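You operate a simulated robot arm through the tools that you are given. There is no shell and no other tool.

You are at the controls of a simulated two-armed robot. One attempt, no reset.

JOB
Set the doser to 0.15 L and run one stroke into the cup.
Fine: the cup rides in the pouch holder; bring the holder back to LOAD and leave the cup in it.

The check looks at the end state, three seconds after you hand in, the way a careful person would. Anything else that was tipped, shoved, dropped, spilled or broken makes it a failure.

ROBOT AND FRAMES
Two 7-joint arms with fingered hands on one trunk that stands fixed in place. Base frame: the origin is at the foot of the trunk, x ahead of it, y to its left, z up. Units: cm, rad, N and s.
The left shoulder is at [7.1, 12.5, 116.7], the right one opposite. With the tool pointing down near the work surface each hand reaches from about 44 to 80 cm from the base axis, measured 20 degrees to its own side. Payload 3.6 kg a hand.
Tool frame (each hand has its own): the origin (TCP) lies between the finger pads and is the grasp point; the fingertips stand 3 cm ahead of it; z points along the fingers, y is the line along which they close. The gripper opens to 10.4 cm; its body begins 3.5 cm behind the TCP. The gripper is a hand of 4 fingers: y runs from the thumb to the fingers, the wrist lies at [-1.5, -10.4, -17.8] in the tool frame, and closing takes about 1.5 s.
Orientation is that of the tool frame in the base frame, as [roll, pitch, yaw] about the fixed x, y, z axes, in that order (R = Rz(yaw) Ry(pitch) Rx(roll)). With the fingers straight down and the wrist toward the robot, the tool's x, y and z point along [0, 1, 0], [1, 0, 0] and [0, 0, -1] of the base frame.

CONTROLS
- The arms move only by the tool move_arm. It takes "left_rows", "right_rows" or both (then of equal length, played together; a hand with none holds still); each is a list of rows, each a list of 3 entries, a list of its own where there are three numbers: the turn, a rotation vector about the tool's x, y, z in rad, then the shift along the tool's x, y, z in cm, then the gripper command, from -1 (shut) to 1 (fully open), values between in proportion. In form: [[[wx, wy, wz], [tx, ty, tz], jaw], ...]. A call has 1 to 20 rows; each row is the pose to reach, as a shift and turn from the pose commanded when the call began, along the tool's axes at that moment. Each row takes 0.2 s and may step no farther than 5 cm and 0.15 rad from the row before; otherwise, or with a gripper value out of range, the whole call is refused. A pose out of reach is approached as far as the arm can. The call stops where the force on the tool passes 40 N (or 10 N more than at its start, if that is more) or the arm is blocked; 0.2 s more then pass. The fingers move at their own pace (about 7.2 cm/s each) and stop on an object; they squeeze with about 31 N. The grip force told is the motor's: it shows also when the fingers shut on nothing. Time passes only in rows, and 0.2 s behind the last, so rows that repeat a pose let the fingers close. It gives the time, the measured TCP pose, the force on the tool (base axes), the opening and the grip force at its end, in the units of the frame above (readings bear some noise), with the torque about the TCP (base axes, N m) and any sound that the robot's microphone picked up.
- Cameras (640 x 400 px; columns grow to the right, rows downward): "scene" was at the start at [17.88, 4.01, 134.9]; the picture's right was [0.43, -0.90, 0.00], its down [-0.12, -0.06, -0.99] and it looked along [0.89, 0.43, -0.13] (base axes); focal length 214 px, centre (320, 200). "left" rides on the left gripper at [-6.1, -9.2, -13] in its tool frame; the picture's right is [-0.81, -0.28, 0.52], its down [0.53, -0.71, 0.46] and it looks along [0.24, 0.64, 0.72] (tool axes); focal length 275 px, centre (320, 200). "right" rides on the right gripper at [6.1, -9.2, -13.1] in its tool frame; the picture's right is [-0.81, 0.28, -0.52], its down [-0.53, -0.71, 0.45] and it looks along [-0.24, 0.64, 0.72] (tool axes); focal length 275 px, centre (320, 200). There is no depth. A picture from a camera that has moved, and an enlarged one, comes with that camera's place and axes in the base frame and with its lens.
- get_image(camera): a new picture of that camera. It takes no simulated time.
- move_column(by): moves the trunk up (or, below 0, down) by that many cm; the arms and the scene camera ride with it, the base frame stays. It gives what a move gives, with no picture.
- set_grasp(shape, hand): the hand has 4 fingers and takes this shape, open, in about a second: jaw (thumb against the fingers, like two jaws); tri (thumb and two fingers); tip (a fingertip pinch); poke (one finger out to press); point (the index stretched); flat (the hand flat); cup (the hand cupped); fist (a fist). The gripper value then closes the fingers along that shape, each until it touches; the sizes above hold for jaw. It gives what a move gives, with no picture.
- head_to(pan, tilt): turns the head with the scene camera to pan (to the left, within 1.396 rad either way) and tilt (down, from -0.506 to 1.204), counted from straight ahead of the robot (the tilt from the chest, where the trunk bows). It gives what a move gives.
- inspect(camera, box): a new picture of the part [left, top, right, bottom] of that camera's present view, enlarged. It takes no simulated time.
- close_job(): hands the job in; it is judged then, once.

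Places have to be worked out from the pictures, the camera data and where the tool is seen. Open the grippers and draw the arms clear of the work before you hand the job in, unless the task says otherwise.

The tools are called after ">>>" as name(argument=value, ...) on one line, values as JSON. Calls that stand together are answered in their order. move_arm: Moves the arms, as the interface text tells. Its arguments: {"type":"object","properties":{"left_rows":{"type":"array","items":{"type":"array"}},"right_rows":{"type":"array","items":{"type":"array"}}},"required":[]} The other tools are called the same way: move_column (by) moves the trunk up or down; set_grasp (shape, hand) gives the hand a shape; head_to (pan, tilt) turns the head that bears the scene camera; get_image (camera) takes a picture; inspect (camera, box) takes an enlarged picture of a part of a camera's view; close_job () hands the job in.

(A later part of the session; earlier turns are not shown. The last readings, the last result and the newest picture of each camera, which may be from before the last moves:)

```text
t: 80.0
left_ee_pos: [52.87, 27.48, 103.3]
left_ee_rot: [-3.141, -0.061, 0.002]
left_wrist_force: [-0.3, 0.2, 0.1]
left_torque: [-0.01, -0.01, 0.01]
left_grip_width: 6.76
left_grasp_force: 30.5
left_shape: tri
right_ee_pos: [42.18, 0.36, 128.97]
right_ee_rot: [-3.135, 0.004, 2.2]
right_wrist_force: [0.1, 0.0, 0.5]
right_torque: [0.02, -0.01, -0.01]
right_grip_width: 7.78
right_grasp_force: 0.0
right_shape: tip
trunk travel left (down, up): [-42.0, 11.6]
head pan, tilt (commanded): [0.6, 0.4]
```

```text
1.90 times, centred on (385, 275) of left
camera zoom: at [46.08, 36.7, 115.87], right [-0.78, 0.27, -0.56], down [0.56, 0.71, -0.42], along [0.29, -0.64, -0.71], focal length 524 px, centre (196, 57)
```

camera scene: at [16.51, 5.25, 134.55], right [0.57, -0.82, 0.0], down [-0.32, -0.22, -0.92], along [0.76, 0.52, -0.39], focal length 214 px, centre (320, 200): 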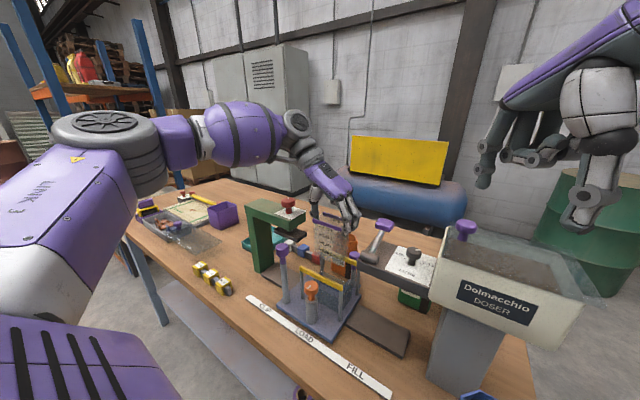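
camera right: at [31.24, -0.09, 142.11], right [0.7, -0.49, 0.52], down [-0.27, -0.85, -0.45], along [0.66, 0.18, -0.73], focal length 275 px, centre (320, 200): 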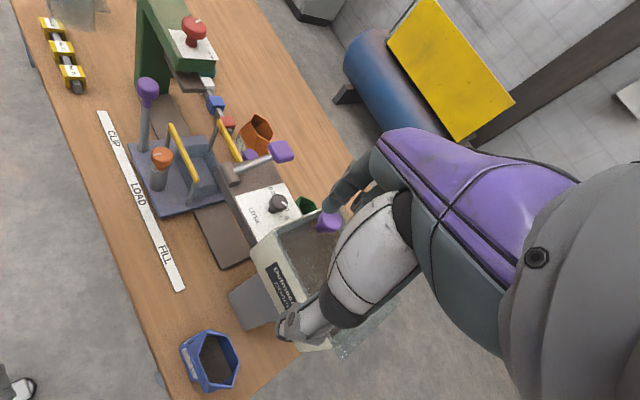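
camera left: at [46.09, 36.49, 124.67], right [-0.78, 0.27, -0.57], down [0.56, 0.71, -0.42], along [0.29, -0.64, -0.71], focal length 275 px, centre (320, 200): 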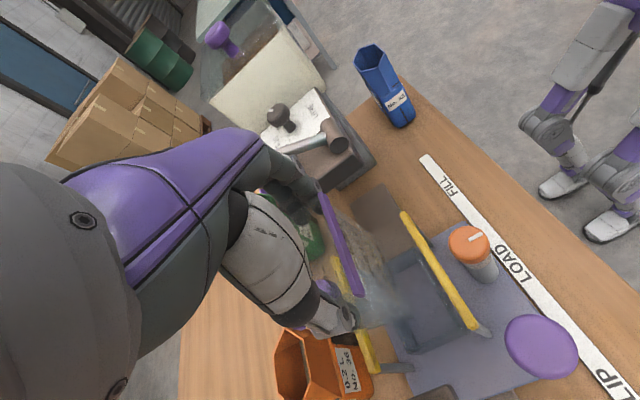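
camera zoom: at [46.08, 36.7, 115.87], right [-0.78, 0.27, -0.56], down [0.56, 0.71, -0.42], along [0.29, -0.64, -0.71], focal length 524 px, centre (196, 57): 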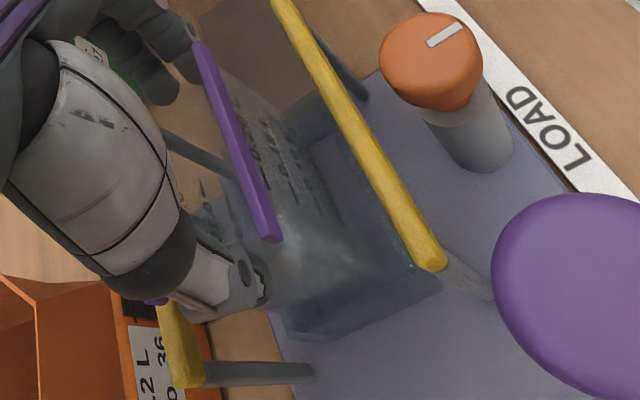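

Aligned between the bars. I lower another 1.3 cm in small steps and read the force.

>>> move_arm(left_rows=[[[0, 0, 0], [-0.03, 0, 0.5], -0.3], [[0, 0, 0], [-0.06, 0, 1.0], -0.3], [[0, 0, 0], [-0.1, 0, 1.6], -0.3], [[0, 0, 0], [-0.1, 0, 1.6], -0.3]])

>>> inspect(camera="right", box=[160, 90, 250, 210])

>>> inspect(camera="scene", box=[285, 190, 375, 290])

```text
t: 81.0
left_ee_pos: [52.86, 27.53, 101.72]
left_ee_rot: [3.141, -0.06, 0.003]
left_wrist_force: [-0.1, 0.0, 0.7]
left_torque: [0.01, 0.0, 0.0]
left_grip_width: 6.74
left_grasp_force: 31.0
left_shape: tri
right_ee_pos: [42.2, 0.4, 129.05]
right_ee_rot: [-3.134, 0.003, 2.2]
right_wrist_force: [0.5, 0.0, -0.5]
right_torque: [-0.04, -0.01, -0.01]
right_grip_width: 7.79
right_grasp_force: 0.0
right_shape: tip
trunk travel left (down, up): [-42.0, 11.6]
head pan, tilt (commanded): [0.6, 0.4]
```

```text
3.33 times, centred on (205, 150) of right
camera zoom: at [31.31, 0.04, 142.1], right [0.7, -0.49, 0.52], down [-0.27, -0.85, -0.45], along [0.66, 0.18, -0.73], focal length 918 px, centre (703, 367)
```

zoom: 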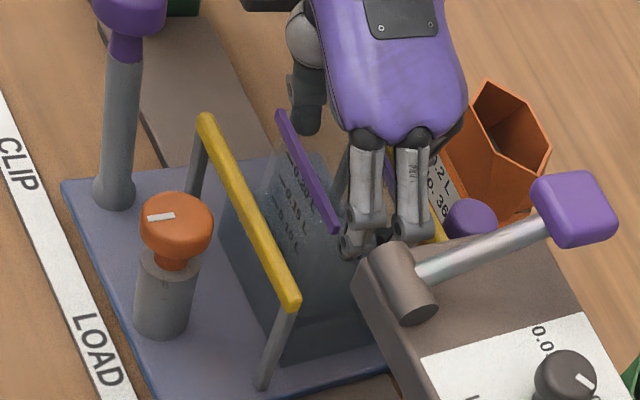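

```text
4.00 times, centred on (330, 240) of scene
camera zoom: at [16.54, 5.24, 134.54], right [0.57, -0.82, 0.0], down [-0.32, -0.22, -0.92], along [0.76, 0.52, -0.39], focal length 858 px, centre (280, 40)
```

zoom: 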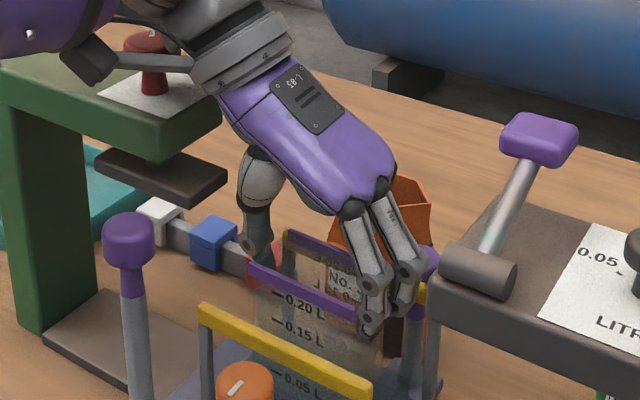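

No contact force yet and everything is lined up. I lower one more centimetre.

>>> move_arm(left_rows=[[[0, 0, 0], [-0.03, 0, 0.4], -0.3], [[0, 0, 0], [-0.05, 0, 0.7], -0.3], [[0, 0, 0], [-0.06, 0, 1.0], -0.3], [[0, 0, 0], [-0.06, 0, 1.0], -0.3]])

>>> inspect(camera="scene", box=[255, 140, 375, 290])

>>> inspect(camera="left", box=[290, 150, 480, 380])

>>> inspect(camera="right", box=[180, 110, 240, 200])

```text
t: 82.0
left_ee_pos: [52.95, 27.5, 100.73]
left_ee_rot: [3.141, -0.062, 0.002]
left_wrist_force: [0.1, -0.1, -0.9]
left_torque: [-0.02, -0.02, 0.01]
left_grip_width: 6.71
left_grasp_force: 30.9
left_shape: tri
right_ee_pos: [42.15, 0.32, 128.92]
right_ee_rot: [-3.133, 0.001, 2.2]
right_wrist_force: [-0.4, 0.2, -0.1]
right_torque: [-0.02, 0.0, 0.03]
right_grip_width: 7.77
right_grasp_force: 0.1
right_shape: tip
trunk travel left (down, up): [-42.0, 11.6]
head pan, tilt (commanded): [0.6, 0.4]
```

```text
2.67 times, centred on (315, 215) of scene
camera zoom: at [16.51, 5.19, 134.55], right [0.57, -0.82, 0.0], down [-0.32, -0.22, -0.92], along [0.76, 0.52, -0.39], focal length 572 px, centre (333, 160)
```

zoom: 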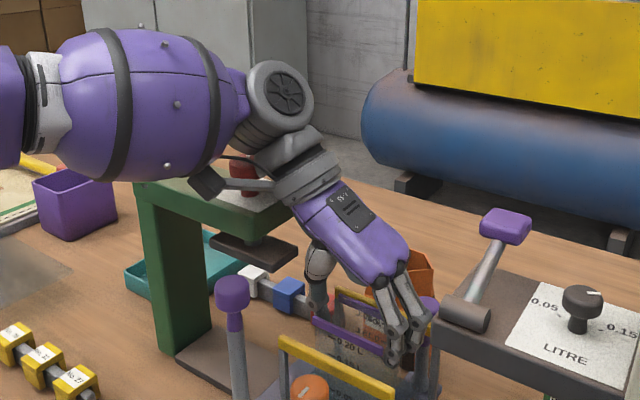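

```text
1.74 times, centred on (385, 265) of left
camera zoom: at [46.01, 36.66, 113.4], right [-0.78, 0.27, -0.57], down [0.56, 0.71, -0.42], along [0.29, -0.64, -0.71], focal length 479 px, centre (207, 87)
```

zoom: 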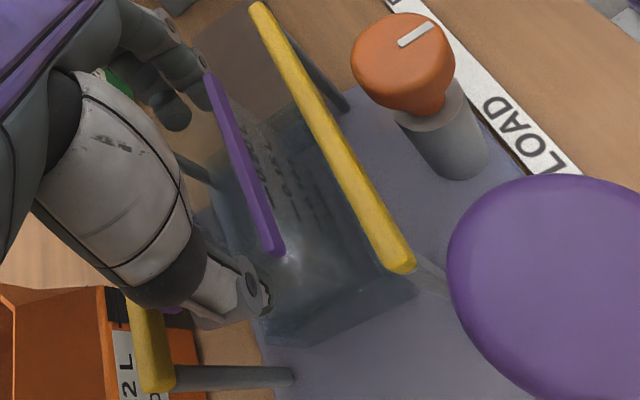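

```text
4.44 times, centred on (210, 155) of right
camera zoom: at [31.27, -0.01, 142.12], right [0.7, -0.49, 0.52], down [-0.27, -0.85, -0.45], along [0.66, 0.18, -0.73], focal length 1224 px, centre (809, 400)
```

zoom: 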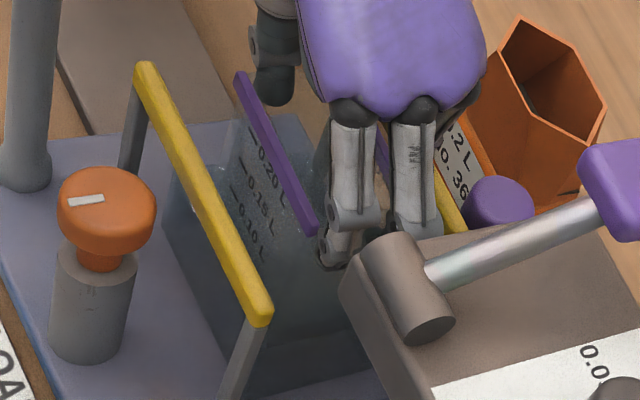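

The foot is in the tray with no contact force. I open the fingers slowly so the cup settles onto the tray floor.

>>> move_arm(left_rows=[[[0, 0, 0], [0, 0, 0], 0.3], [[0, 0, 0], [0, 0, 0], 0.4], [[0, 0, 0], [0, 0, 0], 0.5], [[0, 0, 0], [0, 0, 0], 0.55], [[0, 0, 0], [0, 0, 0], 0.55]])

>>> inspect(camera="scene", box=[285, 190, 375, 310])

>>> inspect(camera="right", box=[180, 110, 240, 200])

>>> inspect(camera="left", box=[290, 150, 480, 380])

```text
t: 83.2
left_ee_pos: [52.92, 27.43, 100.81]
left_ee_rot: [-3.14, -0.06, 0.002]
left_wrist_force: [0.1, -0.6, 0.5]
left_torque: [0.03, -0.01, -0.03]
left_grip_width: 8.03
left_grasp_force: 0.0
left_shape: tri
right_ee_pos: [42.19, 0.26, 128.98]
right_ee_rot: [-3.135, 0.004, 2.198]
right_wrist_force: [-0.2, -0.9, -0.3]
right_torque: [0.01, 0.01, -0.03]
right_grip_width: 7.77
right_grasp_force: 0.1
right_shape: tip
trunk travel left (down, up): [-42.0, 11.6]
head pan, tilt (commanded): [0.6, 0.4]
```

```text
3.33 times, centred on (330, 250) of scene
camera zoom: at [16.49, 5.17, 134.55], right [0.57, -0.82, 0.0], down [-0.32, -0.22, -0.92], along [0.76, 0.52, -0.39], focal length 715 px, centre (287, 33)
```

zoom: 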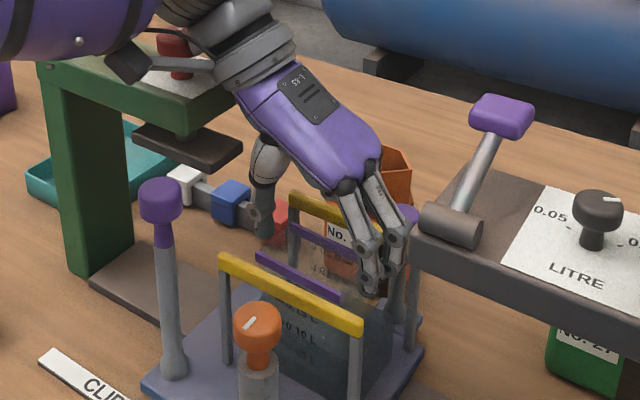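

```text
4.44 times, centred on (210, 155) of right
camera zoom: at [31.25, -0.03, 142.12], right [0.7, -0.49, 0.52], down [-0.27, -0.85, -0.45], along [0.66, 0.18, -0.73], focal length 1224 px, centre (809, 400)
```

zoom: 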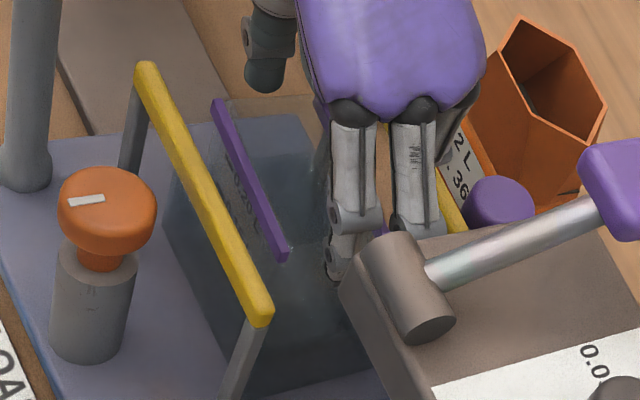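

```text
1.74 times, centred on (385, 265) of left
camera zoom: at [45.99, 36.64, 113.39], right [-0.78, 0.27, -0.56], down [0.56, 0.71, -0.42], along [0.29, -0.64, -0.71], focal length 479 px, centre (207, 87)
```

zoom: 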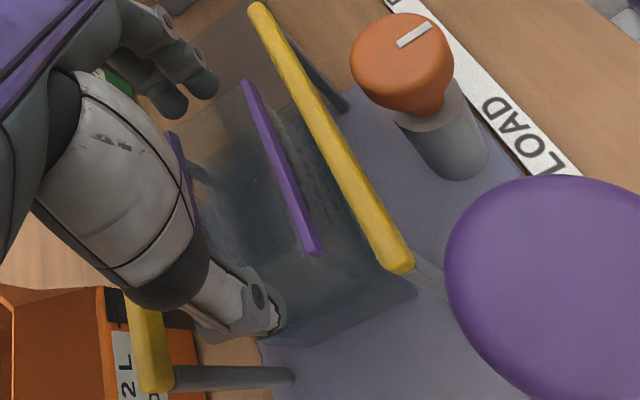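

The cup has settled into the tray, rims level. I lift the left hand straight up clear and look at the result.

>>> move_arm(left_rows=[[[0, 0, 0], [0.06, 0, -1], 0.55], [[0, 0, 0], [0.2, 0, -4], 0.55], [[0, 0, 0], [0.45, 0, -8], 0.6], [[0, 0, 0], [0.7, 0, -12], 0.6]])

>>> inspect(camera="left", box=[290, 170, 500, 380])

>>> inspect(camera="scene", box=[285, 210, 375, 310])

>>> inspect(camera="right", box=[140, 90, 240, 210])

```text
t: 84.2
left_ee_pos: [52.8, 27.46, 112.66]
left_ee_rot: [3.14, -0.059, 0.003]
left_wrist_force: [0.6, 0.2, 0.2]
left_torque: [0.0, -0.01, 0.0]
left_grip_width: 8.29
left_grasp_force: 0.0
left_shape: tri
right_ee_pos: [42.19, 0.37, 129.0]
right_ee_rot: [-3.132, 0.004, 2.199]
right_wrist_force: [0.2, 0.3, -0.1]
right_torque: [0.02, 0.04, -0.02]
right_grip_width: 7.79
right_grasp_force: 0.0
right_shape: tip
trunk travel left (down, up): [-42.0, 11.6]
head pan, tilt (commanded): [0.6, 0.4]
```

```text
1.90 times, centred on (395, 275) of left
camera zoom: at [45.94, 36.64, 125.38], right [-0.78, 0.27, -0.56], down [0.56, 0.71, -0.42], along [0.29, -0.64, -0.71], focal length 524 px, centre (177, 57)
```

zoom: 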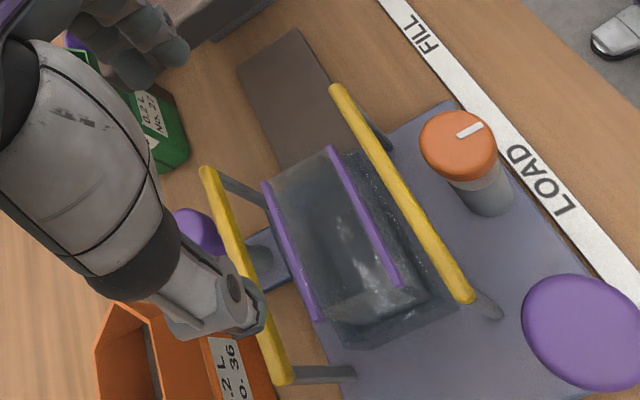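

```text
4.00 times, centred on (330, 260) of scene
camera zoom: at [16.5, 5.19, 134.55], right [0.57, -0.82, 0.0], down [-0.32, -0.22, -0.92], along [0.76, 0.52, -0.39], focal length 858 px, centre (280, -40)
```

zoom: 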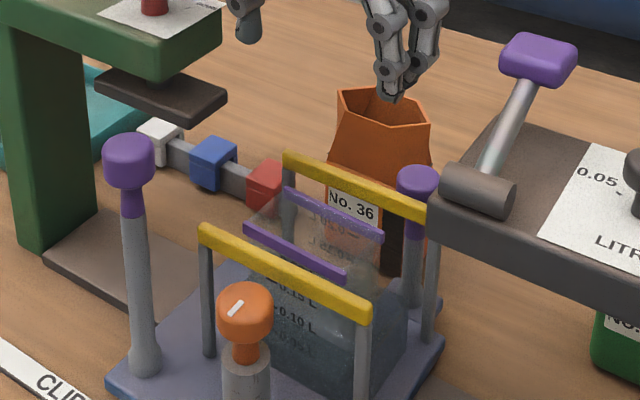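

```text
3.33 times, centred on (190, 150) of right
camera zoom: at [31.26, -0.01, 142.11], right [0.7, -0.49, 0.52], down [-0.27, -0.85, -0.45], along [0.66, 0.18, -0.73], focal length 918 px, centre (753, 367)
```

zoom: 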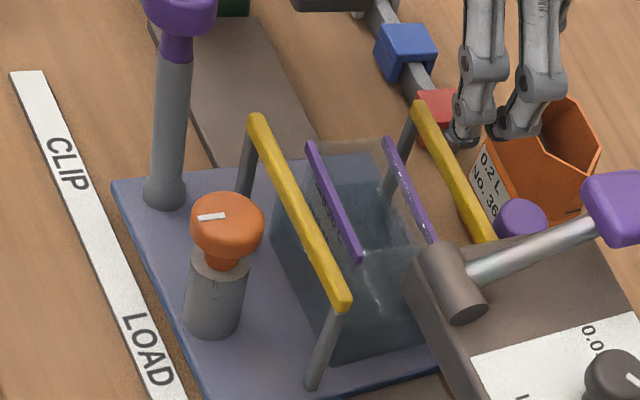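

The cup stands squarely in the tray. Before sliding the carriage to FILL I check its path — the rear purple post/tab against the green pouch — from the left camera.

>>> get_image(camera="left")

>>> inspect(camera="left", box=[300, 100, 460, 300])

>>> inspect(camera="scene", box=[330, 220, 460, 330])

```text
taken
camera left: at [45.94, 36.64, 125.38], right [-0.78, 0.27, -0.56], down [0.56, 0.71, -0.42], along [0.29, -0.64, -0.71], focal length 275 px, centre (320, 200)
```

left: 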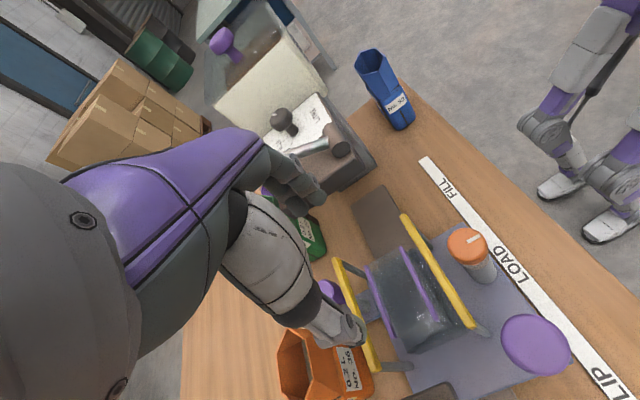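

```text
2.00 times, centred on (380, 200) of left
camera zoom: at [45.94, 36.64, 125.38], right [-0.78, 0.27, -0.56], down [0.56, 0.71, -0.42], along [0.29, -0.64, -0.71], focal length 551 px, centre (200, 200)
```

zoom: 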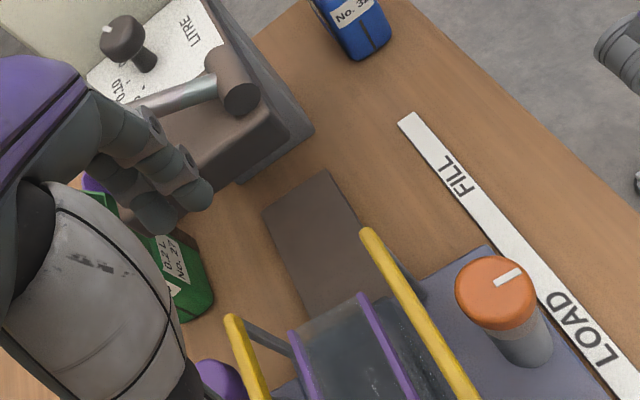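

```text
3.64 times, centred on (395, 275) of scene
camera zoom: at [16.5, 5.19, 134.55], right [0.57, -0.82, 0.0], down [-0.32, -0.22, -0.92], along [0.76, 0.52, -0.39], focal length 780 px, centre (47, -73)
```

zoom: 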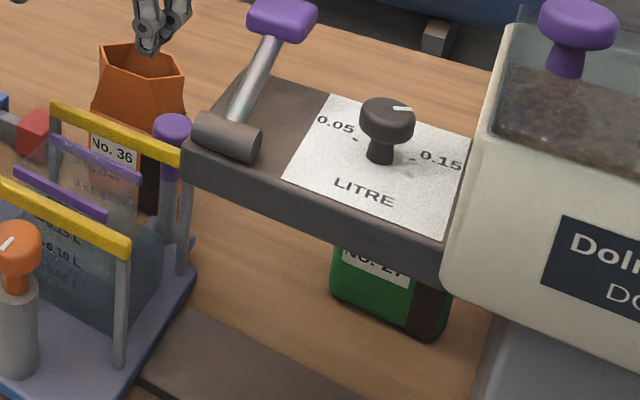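

The path is clear (tab x ≤ 61.2, green pouch from x ≈ 62.5). Now I turn the left hand wrist-toward-robot and bring it above the carriage's purple handle at (45.5, 35.2).

>>> move_arm(left_rows=[[[0, 0, -0.1], [0.15, 0, -2.5], 0.6], [[0, 0, -0.24], [0.3, 0, -5], 0.6], [[0, 0, -0.38], [-0.5, -0.9, -5.4], 0.4], [[0, 0, -0.52], [-1.3, -1.8, -5.4], 0.2], [[0, 0, -0.66], [-2.1, -2.7, -5.4], 0.2], [[0, 0, -0.8], [-2.9, -3.6, -5.4], 0.2], [[0, 0, -0.94], [-3.8, -4.5, -5.4], 0.2], [[0, 0, -1.08], [-4.6, -5.4, -5.4], 0.2], [[0, 0, -1.22], [-5.4, -6.2, -5.4], 0.2], [[0, 0, -1.36], [-6.2, -7, -5.4], 0.2], [[0, 0, -1.5], [-7, -7.7, -5.4], 0.2], [[0, 0, -1.57], [-7, -7.7, -5.4], 0.2]])

>>> get_image(camera="left")

>>> get_image(camera="scene")

```text
t: 86.8
left_ee_pos: [45.52, 35.14, 117.57]
left_ee_rot: [3.082, 0.002, 1.575]
left_wrist_force: [-1.1, -0.4, -0.2]
left_torque: [-0.03, 0.02, -0.01]
left_grip_width: 6.26
left_grasp_force: 0.0
left_shape: tri
right_ee_pos: [42.23, 0.34, 128.9]
right_ee_rot: [-3.134, 0.003, 2.2]
right_wrist_force: [0.3, 0.0, 0.5]
right_torque: [-0.02, -0.04, 0.03]
right_grip_width: 7.79
right_grasp_force: 0.0
right_shape: tip
trunk travel left (down, up): [-42.0, 11.6]
head pan, tilt (commanded): [0.6, 0.4]
```

```text
taken
camera left: at [35.72, 29.07, 130.15], right [-0.24, -0.81, -0.53], down [-0.69, 0.53, -0.5], along [0.69, 0.25, -0.69], focal length 275 px, centre (320, 200)
```

left: 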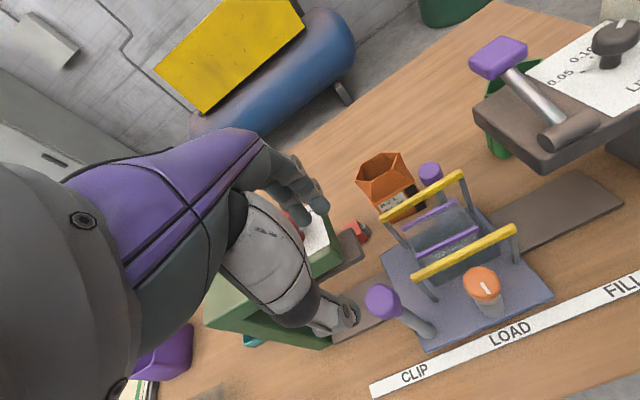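

```text
taken
camera scene: at [16.55, 5.22, 134.54], right [0.57, -0.82, 0.0], down [-0.32, -0.22, -0.92], along [0.76, 0.52, -0.39], focal length 214 px, centre (320, 200)
```

scene: 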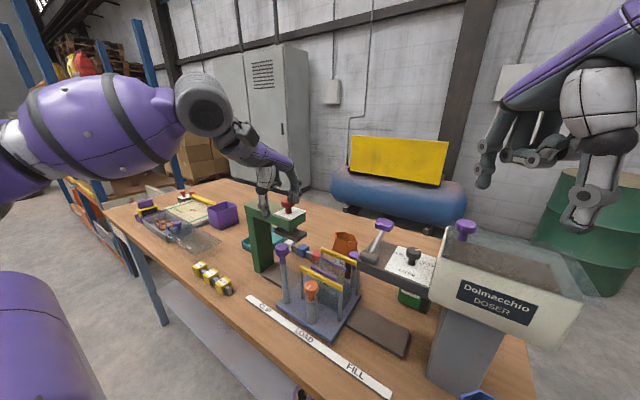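

The handle knob is at (45.45, 35.4). I narrow the fingers to ~4.6 cm and lower them around the knob head.

>>> move_arm(left_rows=[[[0, 0, 0], [0.1, -0.1, 0.5], -0.12], [[0, 0, 0], [0.2, -0.3, 2.5], -0.12], [[0, 0, 0], [0.2, -0.5, 5], -0.12], [[0, 0, 0], [0.2, -0.65, 7.5], -0.12]])

>>> inspect(camera="left", box=[260, 150, 440, 350])

>>> inspect(camera="scene", box=[230, 160, 330, 280])

```text
t: 87.8
left_ee_pos: [45.34, 35.37, 110.13]
left_ee_rot: [3.084, -0.001, 1.571]
left_wrist_force: [-0.1, -0.8, 1.1]
left_torque: [-0.05, -0.03, -0.08]
left_grip_width: 4.62
left_grasp_force: 0.0
left_shape: tri
right_ee_pos: [42.11, 0.47, 128.95]
right_ee_rot: [-3.134, 0.003, 2.199]
right_wrist_force: [-0.8, -0.5, 0.0]
right_torque: [0.0, 0.02, 0.03]
right_grip_width: 7.77
right_grasp_force: 0.1
right_shape: tip
trunk travel left (down, up): [-42.0, 11.6]
head pan, tilt (commanded): [0.6, 0.4]
```

```text
2.00 times, centred on (350, 250) of left
camera zoom: at [35.4, 29.31, 122.61], right [-0.24, -0.81, -0.53], down [-0.69, 0.53, -0.5], along [0.69, 0.24, -0.68], focal length 551 px, centre (260, 100)
```

zoom: 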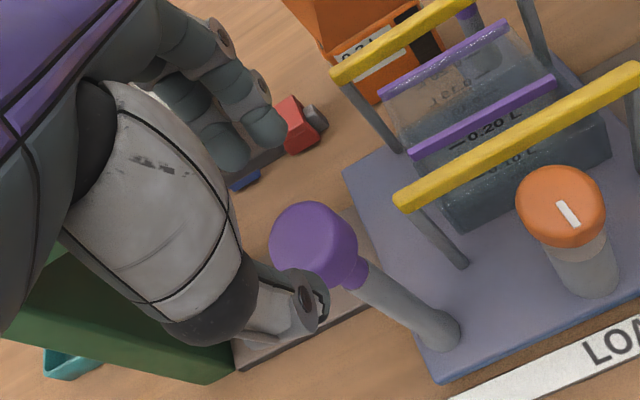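

```text
3.33 times, centred on (280, 220) of scene
camera zoom: at [16.55, 5.25, 134.54], right [0.57, -0.82, 0.0], down [-0.32, -0.22, -0.92], along [0.76, 0.52, -0.39], focal length 715 px, centre (453, 133)
```

zoom: 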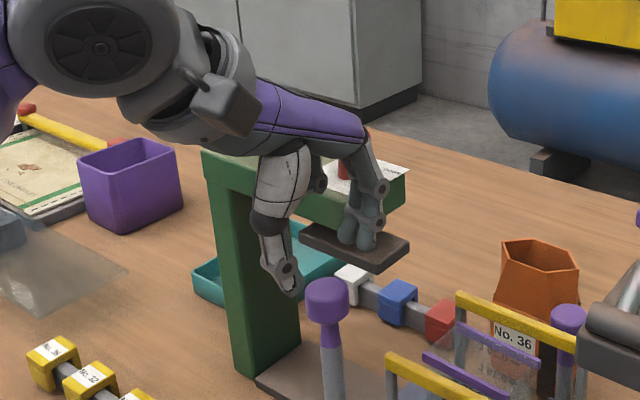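

With this yaw the outer knuckles would come down onto the press's red knob, so I turn the hand to yaw ≈0.8 first (knuckles away from the press), still above the handle.

>>> move_arm(left_rows=[[[0, 0, 0.13], [0, 0, 0], -0.12], [[0, 0, 0.26], [0, 0, 0], -0.12], [[0, 0, 0.39], [0, 0, 0], -0.12], [[0, 0, 0.52], [0, 0, 0], -0.12], [[0, 0, 0.65], [0, 0, 0], -0.12], [[0, 0, 0.77], [0, 0, 0], -0.12]])

>>> inspect(camera="left", box=[240, 150, 440, 350])

>>> inspect(camera="scene", box=[220, 140, 340, 280])

```text
t: 89.2
left_ee_pos: [45.38, 35.37, 110.12]
left_ee_rot: [3.099, -0.039, 0.801]
left_wrist_force: [0.5, 0.1, 0.4]
left_torque: [-0.01, 0.0, -0.03]
left_grip_width: 4.63
left_grasp_force: 0.0
left_shape: tri
right_ee_pos: [42.19, 0.46, 128.91]
right_ee_rot: [-3.133, 0.004, 2.199]
right_wrist_force: [0.4, 0.2, 0.3]
right_torque: [0.0, -0.01, -0.04]
right_grip_width: 7.77
right_grasp_force: 0.1
right_shape: tip
trunk travel left (down, up): [-42.0, 11.6]
head pan, tilt (commanded): [0.6, 0.4]
```

```text
2.00 times, centred on (340, 250) of left
camera zoom: at [33.83, 37.43, 122.48], right [-0.73, -0.39, -0.56], down [-0.11, 0.88, -0.46], along [0.67, -0.27, -0.69], focal length 551 px, centre (280, 100)
```

zoom: 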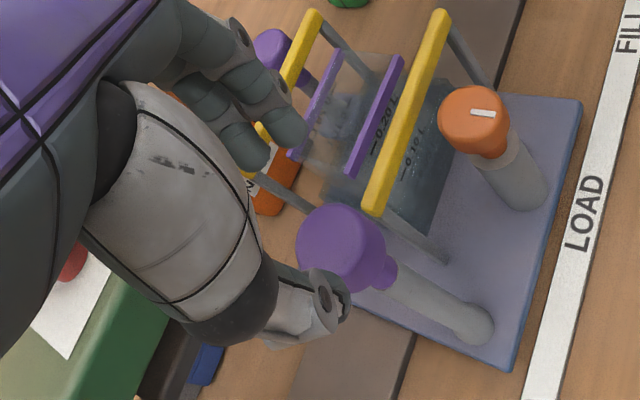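

```text
2.86 times, centred on (280, 210) of scene
camera zoom: at [16.56, 5.24, 134.54], right [0.57, -0.82, 0.0], down [-0.32, -0.22, -0.92], along [0.76, 0.52, -0.39], focal length 613 px, centre (434, 171)
```

zoom: 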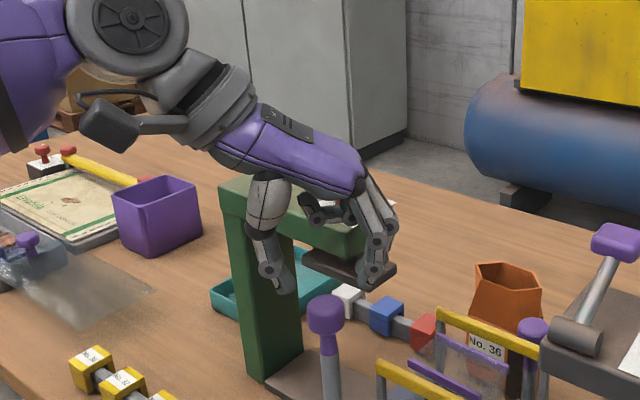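

Knob centre works out to about (45.35, 35.6). I lower 3.3 cm around it and close.

>>> move_arm(left_rows=[[[0, 0, 0], [-0.05, -0.2, 1.2], -0.12], [[0, 0, 0], [-0.09, -0.35, 2.4], -0.12], [[0, 0, 0], [-0.09, -0.39, 3.3], -0.12], [[0, 0, 0], [-0.09, -0.39, 3.3], -0.3], [[0, 0, 0], [-0.09, -0.39, 3.3], -0.5], [[0, 0, 0], [-0.09, -0.39, 3.3], -0.7], [[0, 0, 0], [-0.09, -0.39, 3.3], -0.7], [[0, 0, 0], [-0.09, -0.39, 3.3], -0.7]])

>>> inspect(camera="left", box=[240, 150, 440, 350])

>>> inspect(camera="scene", box=[220, 140, 380, 320])

```text
t: 91.0
left_ee_pos: [45.1, 35.58, 106.77]
left_ee_rot: [3.1, -0.04, 0.803]
left_wrist_force: [-1.9, 1.1, -2.2]
left_torque: [0.04, 0.05, 0.0]
left_grip_width: 2.19
left_grasp_force: 30.3
left_shape: tri
right_ee_pos: [42.3, 0.48, 128.91]
right_ee_rot: [-3.133, 0.003, 2.2]
right_wrist_force: [-0.3, 0.0, -0.6]
right_torque: [0.0, 0.0, 0.02]
right_grip_width: 7.78
right_grasp_force: 0.1
right_shape: tip
trunk travel left (down, up): [-42.0, 11.6]
head pan, tilt (commanded): [0.6, 0.4]
```

```text
2.00 times, centred on (340, 250) of left
camera zoom: at [33.67, 37.66, 119.19], right [-0.73, -0.39, -0.56], down [-0.12, 0.88, -0.46], along [0.67, -0.27, -0.69], focal length 551 px, centre (280, 100)
```

zoom: 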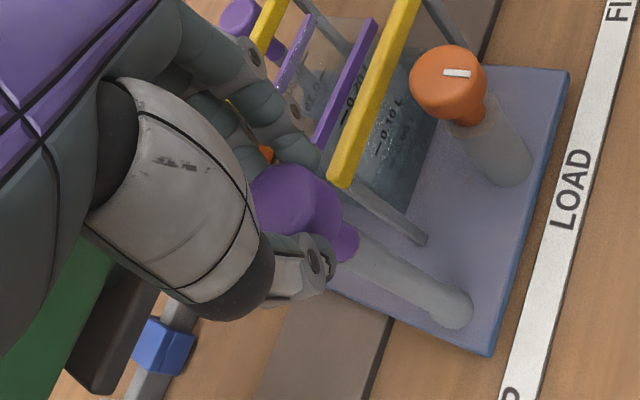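

```text
2.22 times, centred on (300, 230) of scene
camera zoom: at [16.53, 5.26, 134.54], right [0.57, -0.82, 0.0], down [-0.32, -0.22, -0.92], along [0.76, 0.52, -0.39], focal length 477 px, centre (364, 133)
```

zoom: 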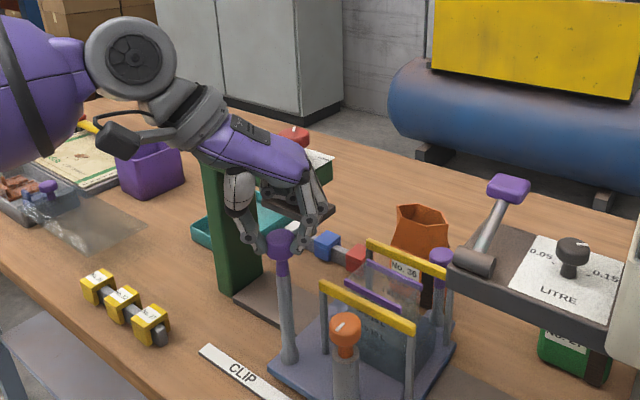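

Handle gripped. I slide the carriage 2 cm toward FILL first and check force and motion.

>>> move_arm(left_rows=[[[0, 0, 0], [-0.36, 0.35, 0], -0.7], [[0, 0, 0], [-0.72, 0.7, 0], -0.7], [[0, 0, 0], [-1.08, 1.04, 0], -0.7], [[0, 0, 0], [-1.43, 1.39, 0], -0.7]])

>>> inspect(camera="scene", box=[220, 140, 380, 320])

```text
t: 92.0
left_ee_pos: [45.26, 33.59, 106.77]
left_ee_rot: [3.101, -0.041, 0.803]
left_wrist_force: [-2.8, 0.4, -2.9]
left_torque: [0.04, 0.04, -0.02]
left_grip_width: 2.18
left_grasp_force: 30.9
left_shape: tri
right_ee_pos: [42.23, 0.34, 128.97]
right_ee_rot: [-3.133, 0.003, 2.199]
right_wrist_force: [0.0, -0.1, 1.3]
right_torque: [0.0, 0.01, 0.01]
right_grip_width: 7.8
right_grasp_force: 0.0
right_shape: tip
trunk travel left (down, up): [-42.0, 11.6]
head pan, tilt (commanded): [0.6, 0.4]
```

```text
2.22 times, centred on (300, 230) of scene
camera zoom: at [16.54, 5.26, 134.54], right [0.57, -0.82, 0.0], down [-0.32, -0.22, -0.92], along [0.76, 0.52, -0.39], focal length 477 px, centre (364, 133)
```

zoom: 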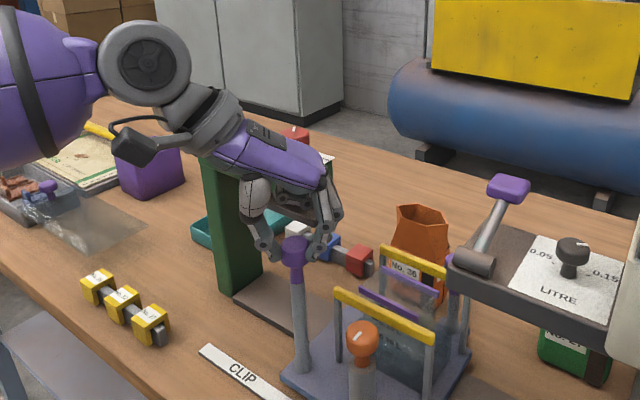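

It slides freely. I continue 7 cm more and check the clearances under the doser.

>>> move_arm(left_rows=[[[0, 0, 0], [-0.63, 0.61, 0], -0.7], [[0, 0, 0], [-1.26, 1.22, 0], -0.7], [[0, 0, 0], [-1.88, 1.83, 0], -0.7], [[0, 0, 0], [-2.51, 2.44, 0], -0.7], [[0, 0, 0], [-3.14, 3.05, 0], -0.7], [[0, 0, 0], [-3.77, 3.65, 0], -0.7], [[0, 0, 0], [-4.4, 4.26, 0], -0.7], [[0, 0, 0], [-5.02, 4.87, 0], -0.7]])

>>> inspect(camera="scene", box=[240, 160, 420, 340])

>>> get_image(camera="left")

```text
t: 93.8
left_ee_pos: [45.08, 26.57, 106.86]
left_ee_rot: [3.098, -0.04, 0.802]
left_wrist_force: [-1.0, 1.1, -2.8]
left_torque: [0.06, 0.03, 0.0]
left_grip_width: 2.18
left_grasp_force: 31.2
left_shape: tri
right_ee_pos: [42.18, 0.4, 129.0]
right_ee_rot: [-3.132, 0.003, 2.2]
right_wrist_force: [-0.8, 0.6, 0.2]
right_torque: [0.0, -0.02, -0.05]
right_grip_width: 7.8
right_grasp_force: 0.1
right_shape: tip
trunk travel left (down, up): [-42.0, 11.6]
head pan, tilt (commanded): [0.6, 0.4]
```

```text
2.22 times, centred on (330, 250) of scene
camera zoom: at [16.55, 5.25, 134.54], right [0.57, -0.82, 0.0], down [-0.32, -0.22, -0.92], along [0.76, 0.52, -0.39], focal length 477 px, centre (298, 89)
```

zoom: 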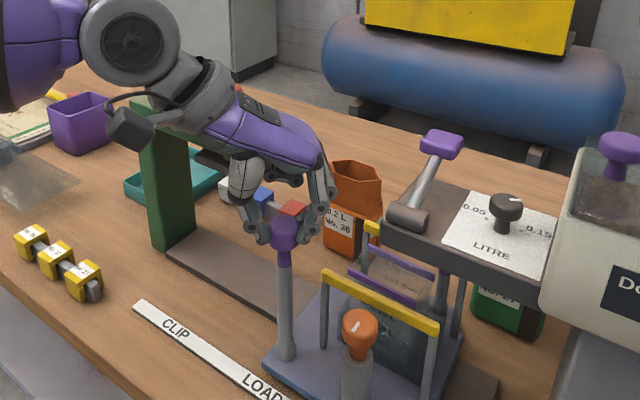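

```text
taken
camera left: at [33.66, 28.65, 119.19], right [-0.73, -0.39, -0.56], down [-0.12, 0.88, -0.46], along [0.67, -0.27, -0.69], focal length 275 px, centre (320, 200)
```

left: 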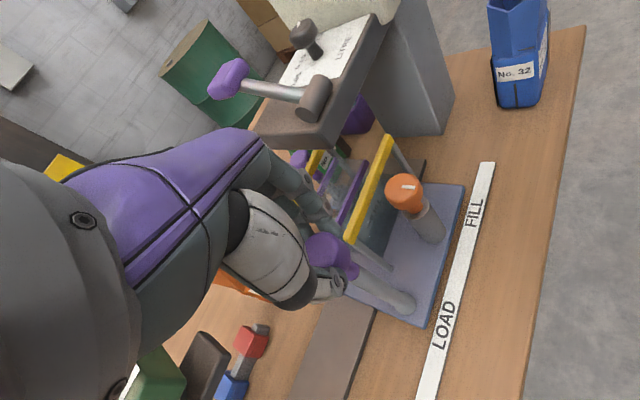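

Clear so far. I slide the last 3.45 cm to FILL.

>>> move_arm(left_rows=[[[0, 0, 0], [-0.5, 0.49, 0], -0.7], [[0, 0, 0], [-1.0, 0.97, 0], -0.7], [[0, 0, 0], [-1.5, 1.46, 0], -0.7], [[0, 0, 0], [-2.0, 1.95, 0], -0.7], [[0, 0, 0], [-2.47, 2.4, 0], -0.7], [[0, 0, 0], [-2.47, 2.4, 0], -0.7]])

>>> get_image(camera="left")

>>> inspect(camera="scene", box=[260, 180, 440, 360])

>>> inspect(camera="right", box=[100, 100, 300, 300])

```text
t: 95.2
left_ee_pos: [45.28, 23.13, 106.78]
left_ee_rot: [3.099, -0.042, 0.803]
left_wrist_force: [-1.2, -0.4, -1.5]
left_torque: [0.02, 0.08, -0.03]
left_grip_width: 2.18
left_grasp_force: 31.1
left_shape: tri
right_ee_pos: [42.2, 0.5, 128.95]
right_ee_rot: [-3.131, 0.003, 2.2]
right_wrist_force: [0.0, 0.0, 0.6]
right_torque: [0.01, -0.02, 0.01]
right_grip_width: 7.79
right_grasp_force: 0.1
right_shape: tip
trunk travel left (down, up): [-42.0, 11.6]
head pan, tilt (commanded): [0.6, 0.4]
```

```text
taken
camera left: at [33.65, 25.16, 119.18], right [-0.73, -0.39, -0.56], down [-0.12, 0.88, -0.46], along [0.67, -0.27, -0.69], focal length 275 px, centre (320, 200)
```

left: 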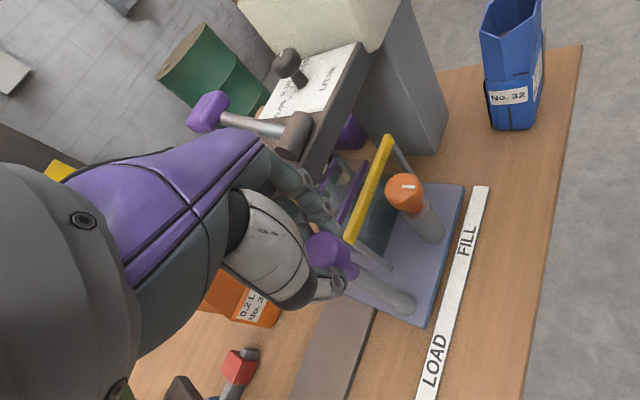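

```text
2.22 times, centred on (350, 270) of scene
camera zoom: at [16.54, 5.24, 134.54], right [0.57, -0.82, 0.0], down [-0.32, -0.22, -0.92], along [0.76, 0.52, -0.39], focal length 477 px, centre (253, 44)
```

zoom: 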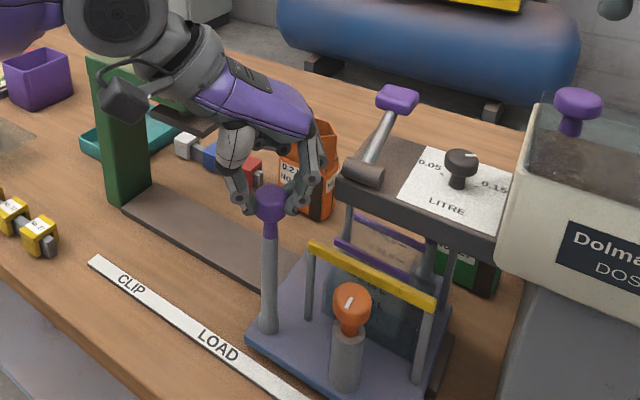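

```text
2.00 times, centred on (200, 200) of right
camera zoom: at [31.3, 0.04, 142.1], right [0.7, -0.49, 0.52], down [-0.27, -0.85, -0.45], along [0.66, 0.18, -0.73], focal length 551 px, centre (560, 200)
```

zoom: 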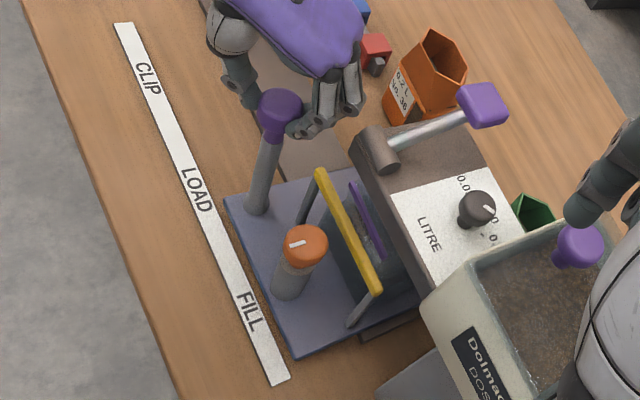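

The carriage is at FILL within a couple of millimetres (shifted 12.45 of ~12.6 cm). I nudge it 0.15 cm more and check whether a stop is felt.

>>> move_arm(left_rows=[[[0, 0, 0], [-0.06, 0.05, 0], -0.7], [[0, 0, 0], [-0.11, 0.1, 0], -0.7], [[0, 0, 0], [-0.11, 0.1, 0], -0.7]])

>>> inspect(camera="right", box=[150, 140, 270, 290])

>>> inspect(camera="left", box=[280, 120, 460, 300])

```text
t: 96.0
left_ee_pos: [45.21, 22.91, 106.82]
left_ee_rot: [3.099, -0.04, 0.802]
left_wrist_force: [-1.3, -1.4, -1.9]
left_torque: [0.01, 0.08, -0.01]
left_grip_width: 2.14
left_grasp_force: 31.0
left_shape: tri
right_ee_pos: [42.22, 0.35, 129.02]
right_ee_rot: [-3.133, 0.003, 2.198]
right_wrist_force: [0.7, 0.1, 0.1]
right_torque: [0.01, -0.01, 0.0]
right_grip_width: 7.78
right_grasp_force: 0.1
right_shape: tip
trunk travel left (down, up): [-42.0, 11.6]
head pan, tilt (commanded): [0.6, 0.4]
```

```text
2.67 times, centred on (210, 215) of right
camera zoom: at [31.3, 0.04, 142.1], right [0.7, -0.49, 0.52], down [-0.27, -0.85, -0.45], along [0.66, 0.18, -0.73], focal length 734 px, centre (613, 160)
```

zoom: 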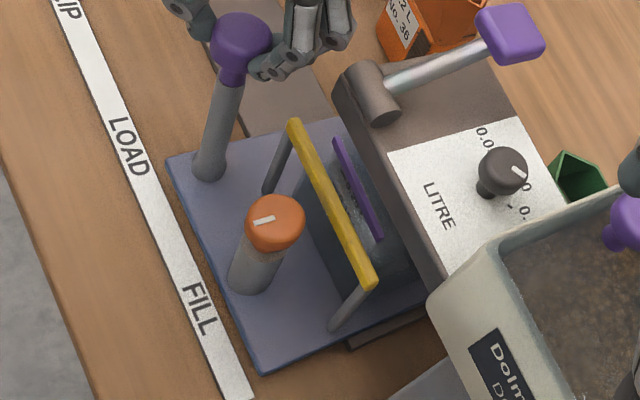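

```text
2.22 times, centred on (370, 210) of left
camera zoom: at [33.66, 25.03, 119.18], right [-0.73, -0.39, -0.56], down [-0.12, 0.88, -0.46], along [0.67, -0.27, -0.69], focal length 612 px, centre (209, 178)
```

zoom: 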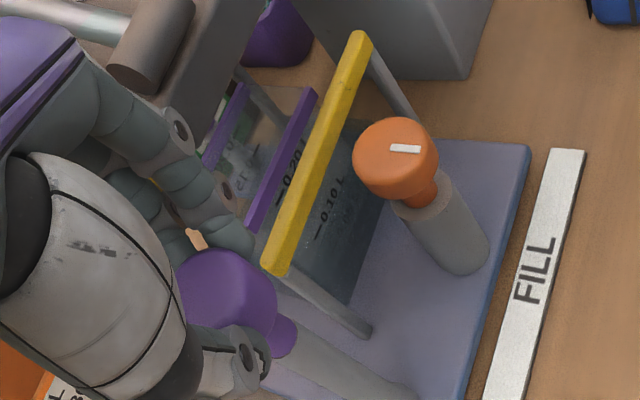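

No stop; the carriage is aligned with FILL and the cup is under the doser arm. I release the handle, rise, and bring the left hand (yaw 0) above the lever's purple block at (56.2, 16.1, 112.5).

>>> move_arm(left_rows=[[[0, 0, 0], [0, 0, 0], -0.5], [[0, 0, 0], [0, 0, 0], -0.2], [[0, 0, 0], [0, 0, 0], -0.1], [[0, 0, 0], [0.16, 0.17, -4], -0.1], [[0, 0, 0], [0.32, 0.34, -8], 0.2], [[0, 0, 0], [0.48, 0.51, -12], 0.2], [[0, 0, 0.13], [0.57, 0.6, -14.2], 0.2], [[0, 0, 0.26], [1.1, 2.7, -14.1], 0.2], [[0, 0, 0.4], [1.7, 5.2, -14], 0.2], [[0, 0, 0.53], [2.2, 7.8, -13.8], 0.2], [[0, 0, 0.67], [2.8, 10.5, -13.6], 0.2], [[0, 0, 0.8], [3.34, 13.2, -13.5], 0.2]])

>>> get_image(camera="left")

>>> inspect(camera="scene", box=[260, 140, 460, 320])

>>> inspect(camera="right", box=[120, 80, 320, 280])

```text
t: 98.6
left_ee_pos: [56.28, 16.15, 120.96]
left_ee_rot: [3.141, -0.057, 0.001]
left_wrist_force: [0.7, 0.1, -0.7]
left_torque: [-0.02, 0.02, -0.02]
left_grip_width: 6.19
left_grasp_force: 0.0
left_shape: tri
right_ee_pos: [42.24, 0.37, 128.95]
right_ee_rot: [-3.134, 0.003, 2.199]
right_wrist_force: [0.0, -1.1, -0.2]
right_torque: [0.03, 0.02, 0.0]
right_grip_width: 7.77
right_grasp_force: 0.1
right_shape: tip
trunk travel left (down, up): [-42.0, 11.6]
head pan, tilt (commanded): [0.6, 0.4]
```

```text
taken
camera left: at [49.49, 25.37, 133.59], right [-0.78, 0.28, -0.56], down [0.56, 0.71, -0.42], along [0.29, -0.65, -0.71], focal length 275 px, centre (320, 200)
```

left: 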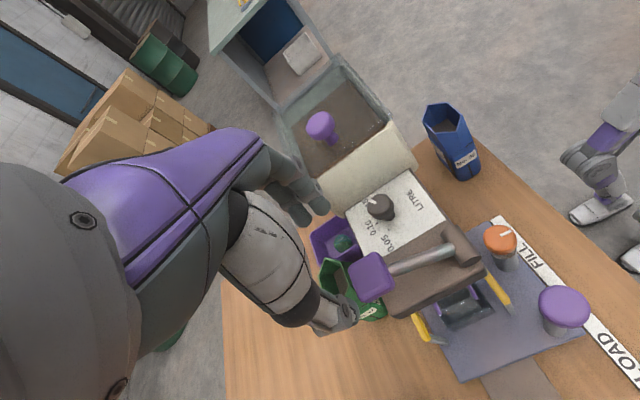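

```text
2.22 times, centred on (360, 230) of scene
camera zoom: at [16.64, 5.16, 134.53], right [0.57, -0.82, 0.0], down [-0.32, -0.22, -0.92], along [0.76, 0.52, -0.39], focal length 477 px, centre (231, 133)
```

zoom: 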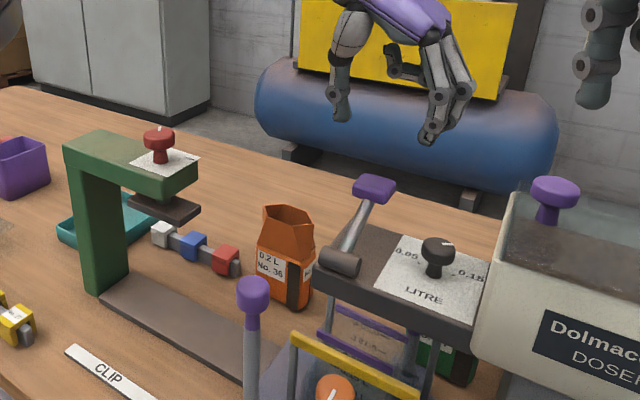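

```text
2.00 times, centred on (220, 180) of right
camera zoom: at [31.43, -0.04, 142.07], right [0.7, -0.49, 0.52], down [-0.27, -0.85, -0.45], along [0.66, 0.18, -0.73], focal length 551 px, centre (520, 240)
```

zoom: 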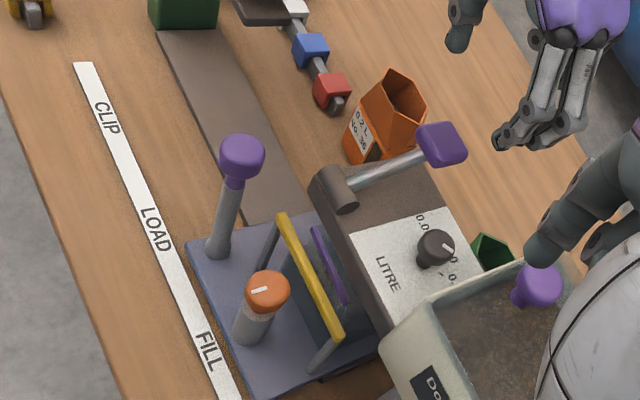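

Zooming in from this overhead view to re-verify the dial and the cup under the doser, and to see the lever block closely.

>>> inspect(camera="left", box=[330, 150, 530, 350])

>>> inspect(camera="left", box=[345, 170, 445, 250])

>>> inspect(camera="scene", box=[360, 210, 440, 270])

```text
2.00 times, centred on (430, 250) of left
camera zoom: at [49.49, 25.37, 133.59], right [-0.78, 0.28, -0.56], down [0.56, 0.71, -0.42], along [0.29, -0.65, -0.71], focal length 551 px, centre (100, 100)
```

zoom: 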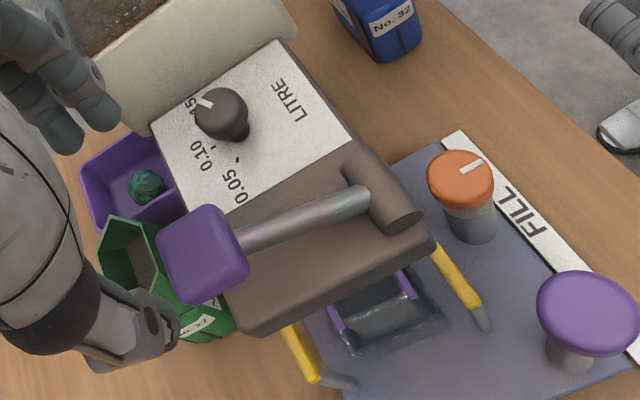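

```text
5.00 times, centred on (395, 210) of left
camera zoom: at [49.49, 25.37, 133.59], right [-0.78, 0.28, -0.56], down [0.56, 0.71, -0.42], along [0.29, -0.65, -0.71], focal length 1376 px, centre (-55, 150)
```

zoom: 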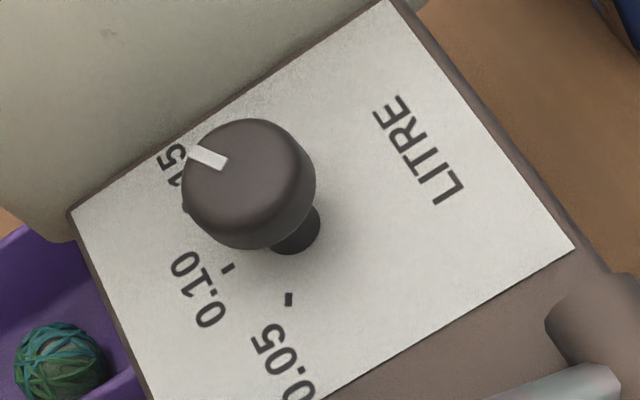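

```text
6.67 times, centred on (400, 240) of scene
camera zoom: at [16.64, 5.16, 134.53], right [0.57, -0.82, 0.0], down [-0.32, -0.22, -0.92], along [0.76, 0.52, -0.39], focal length 1430 px, centre (-213, -67)
```

zoom: 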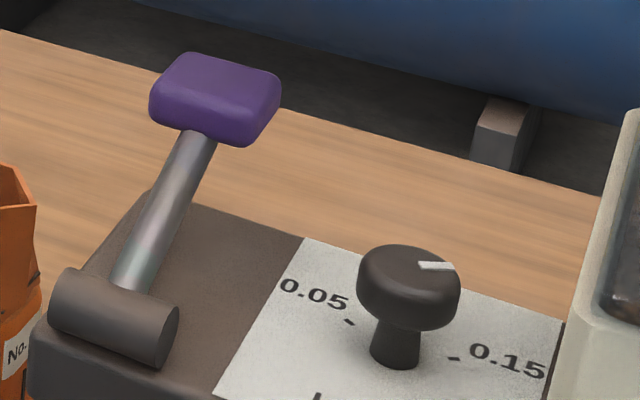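

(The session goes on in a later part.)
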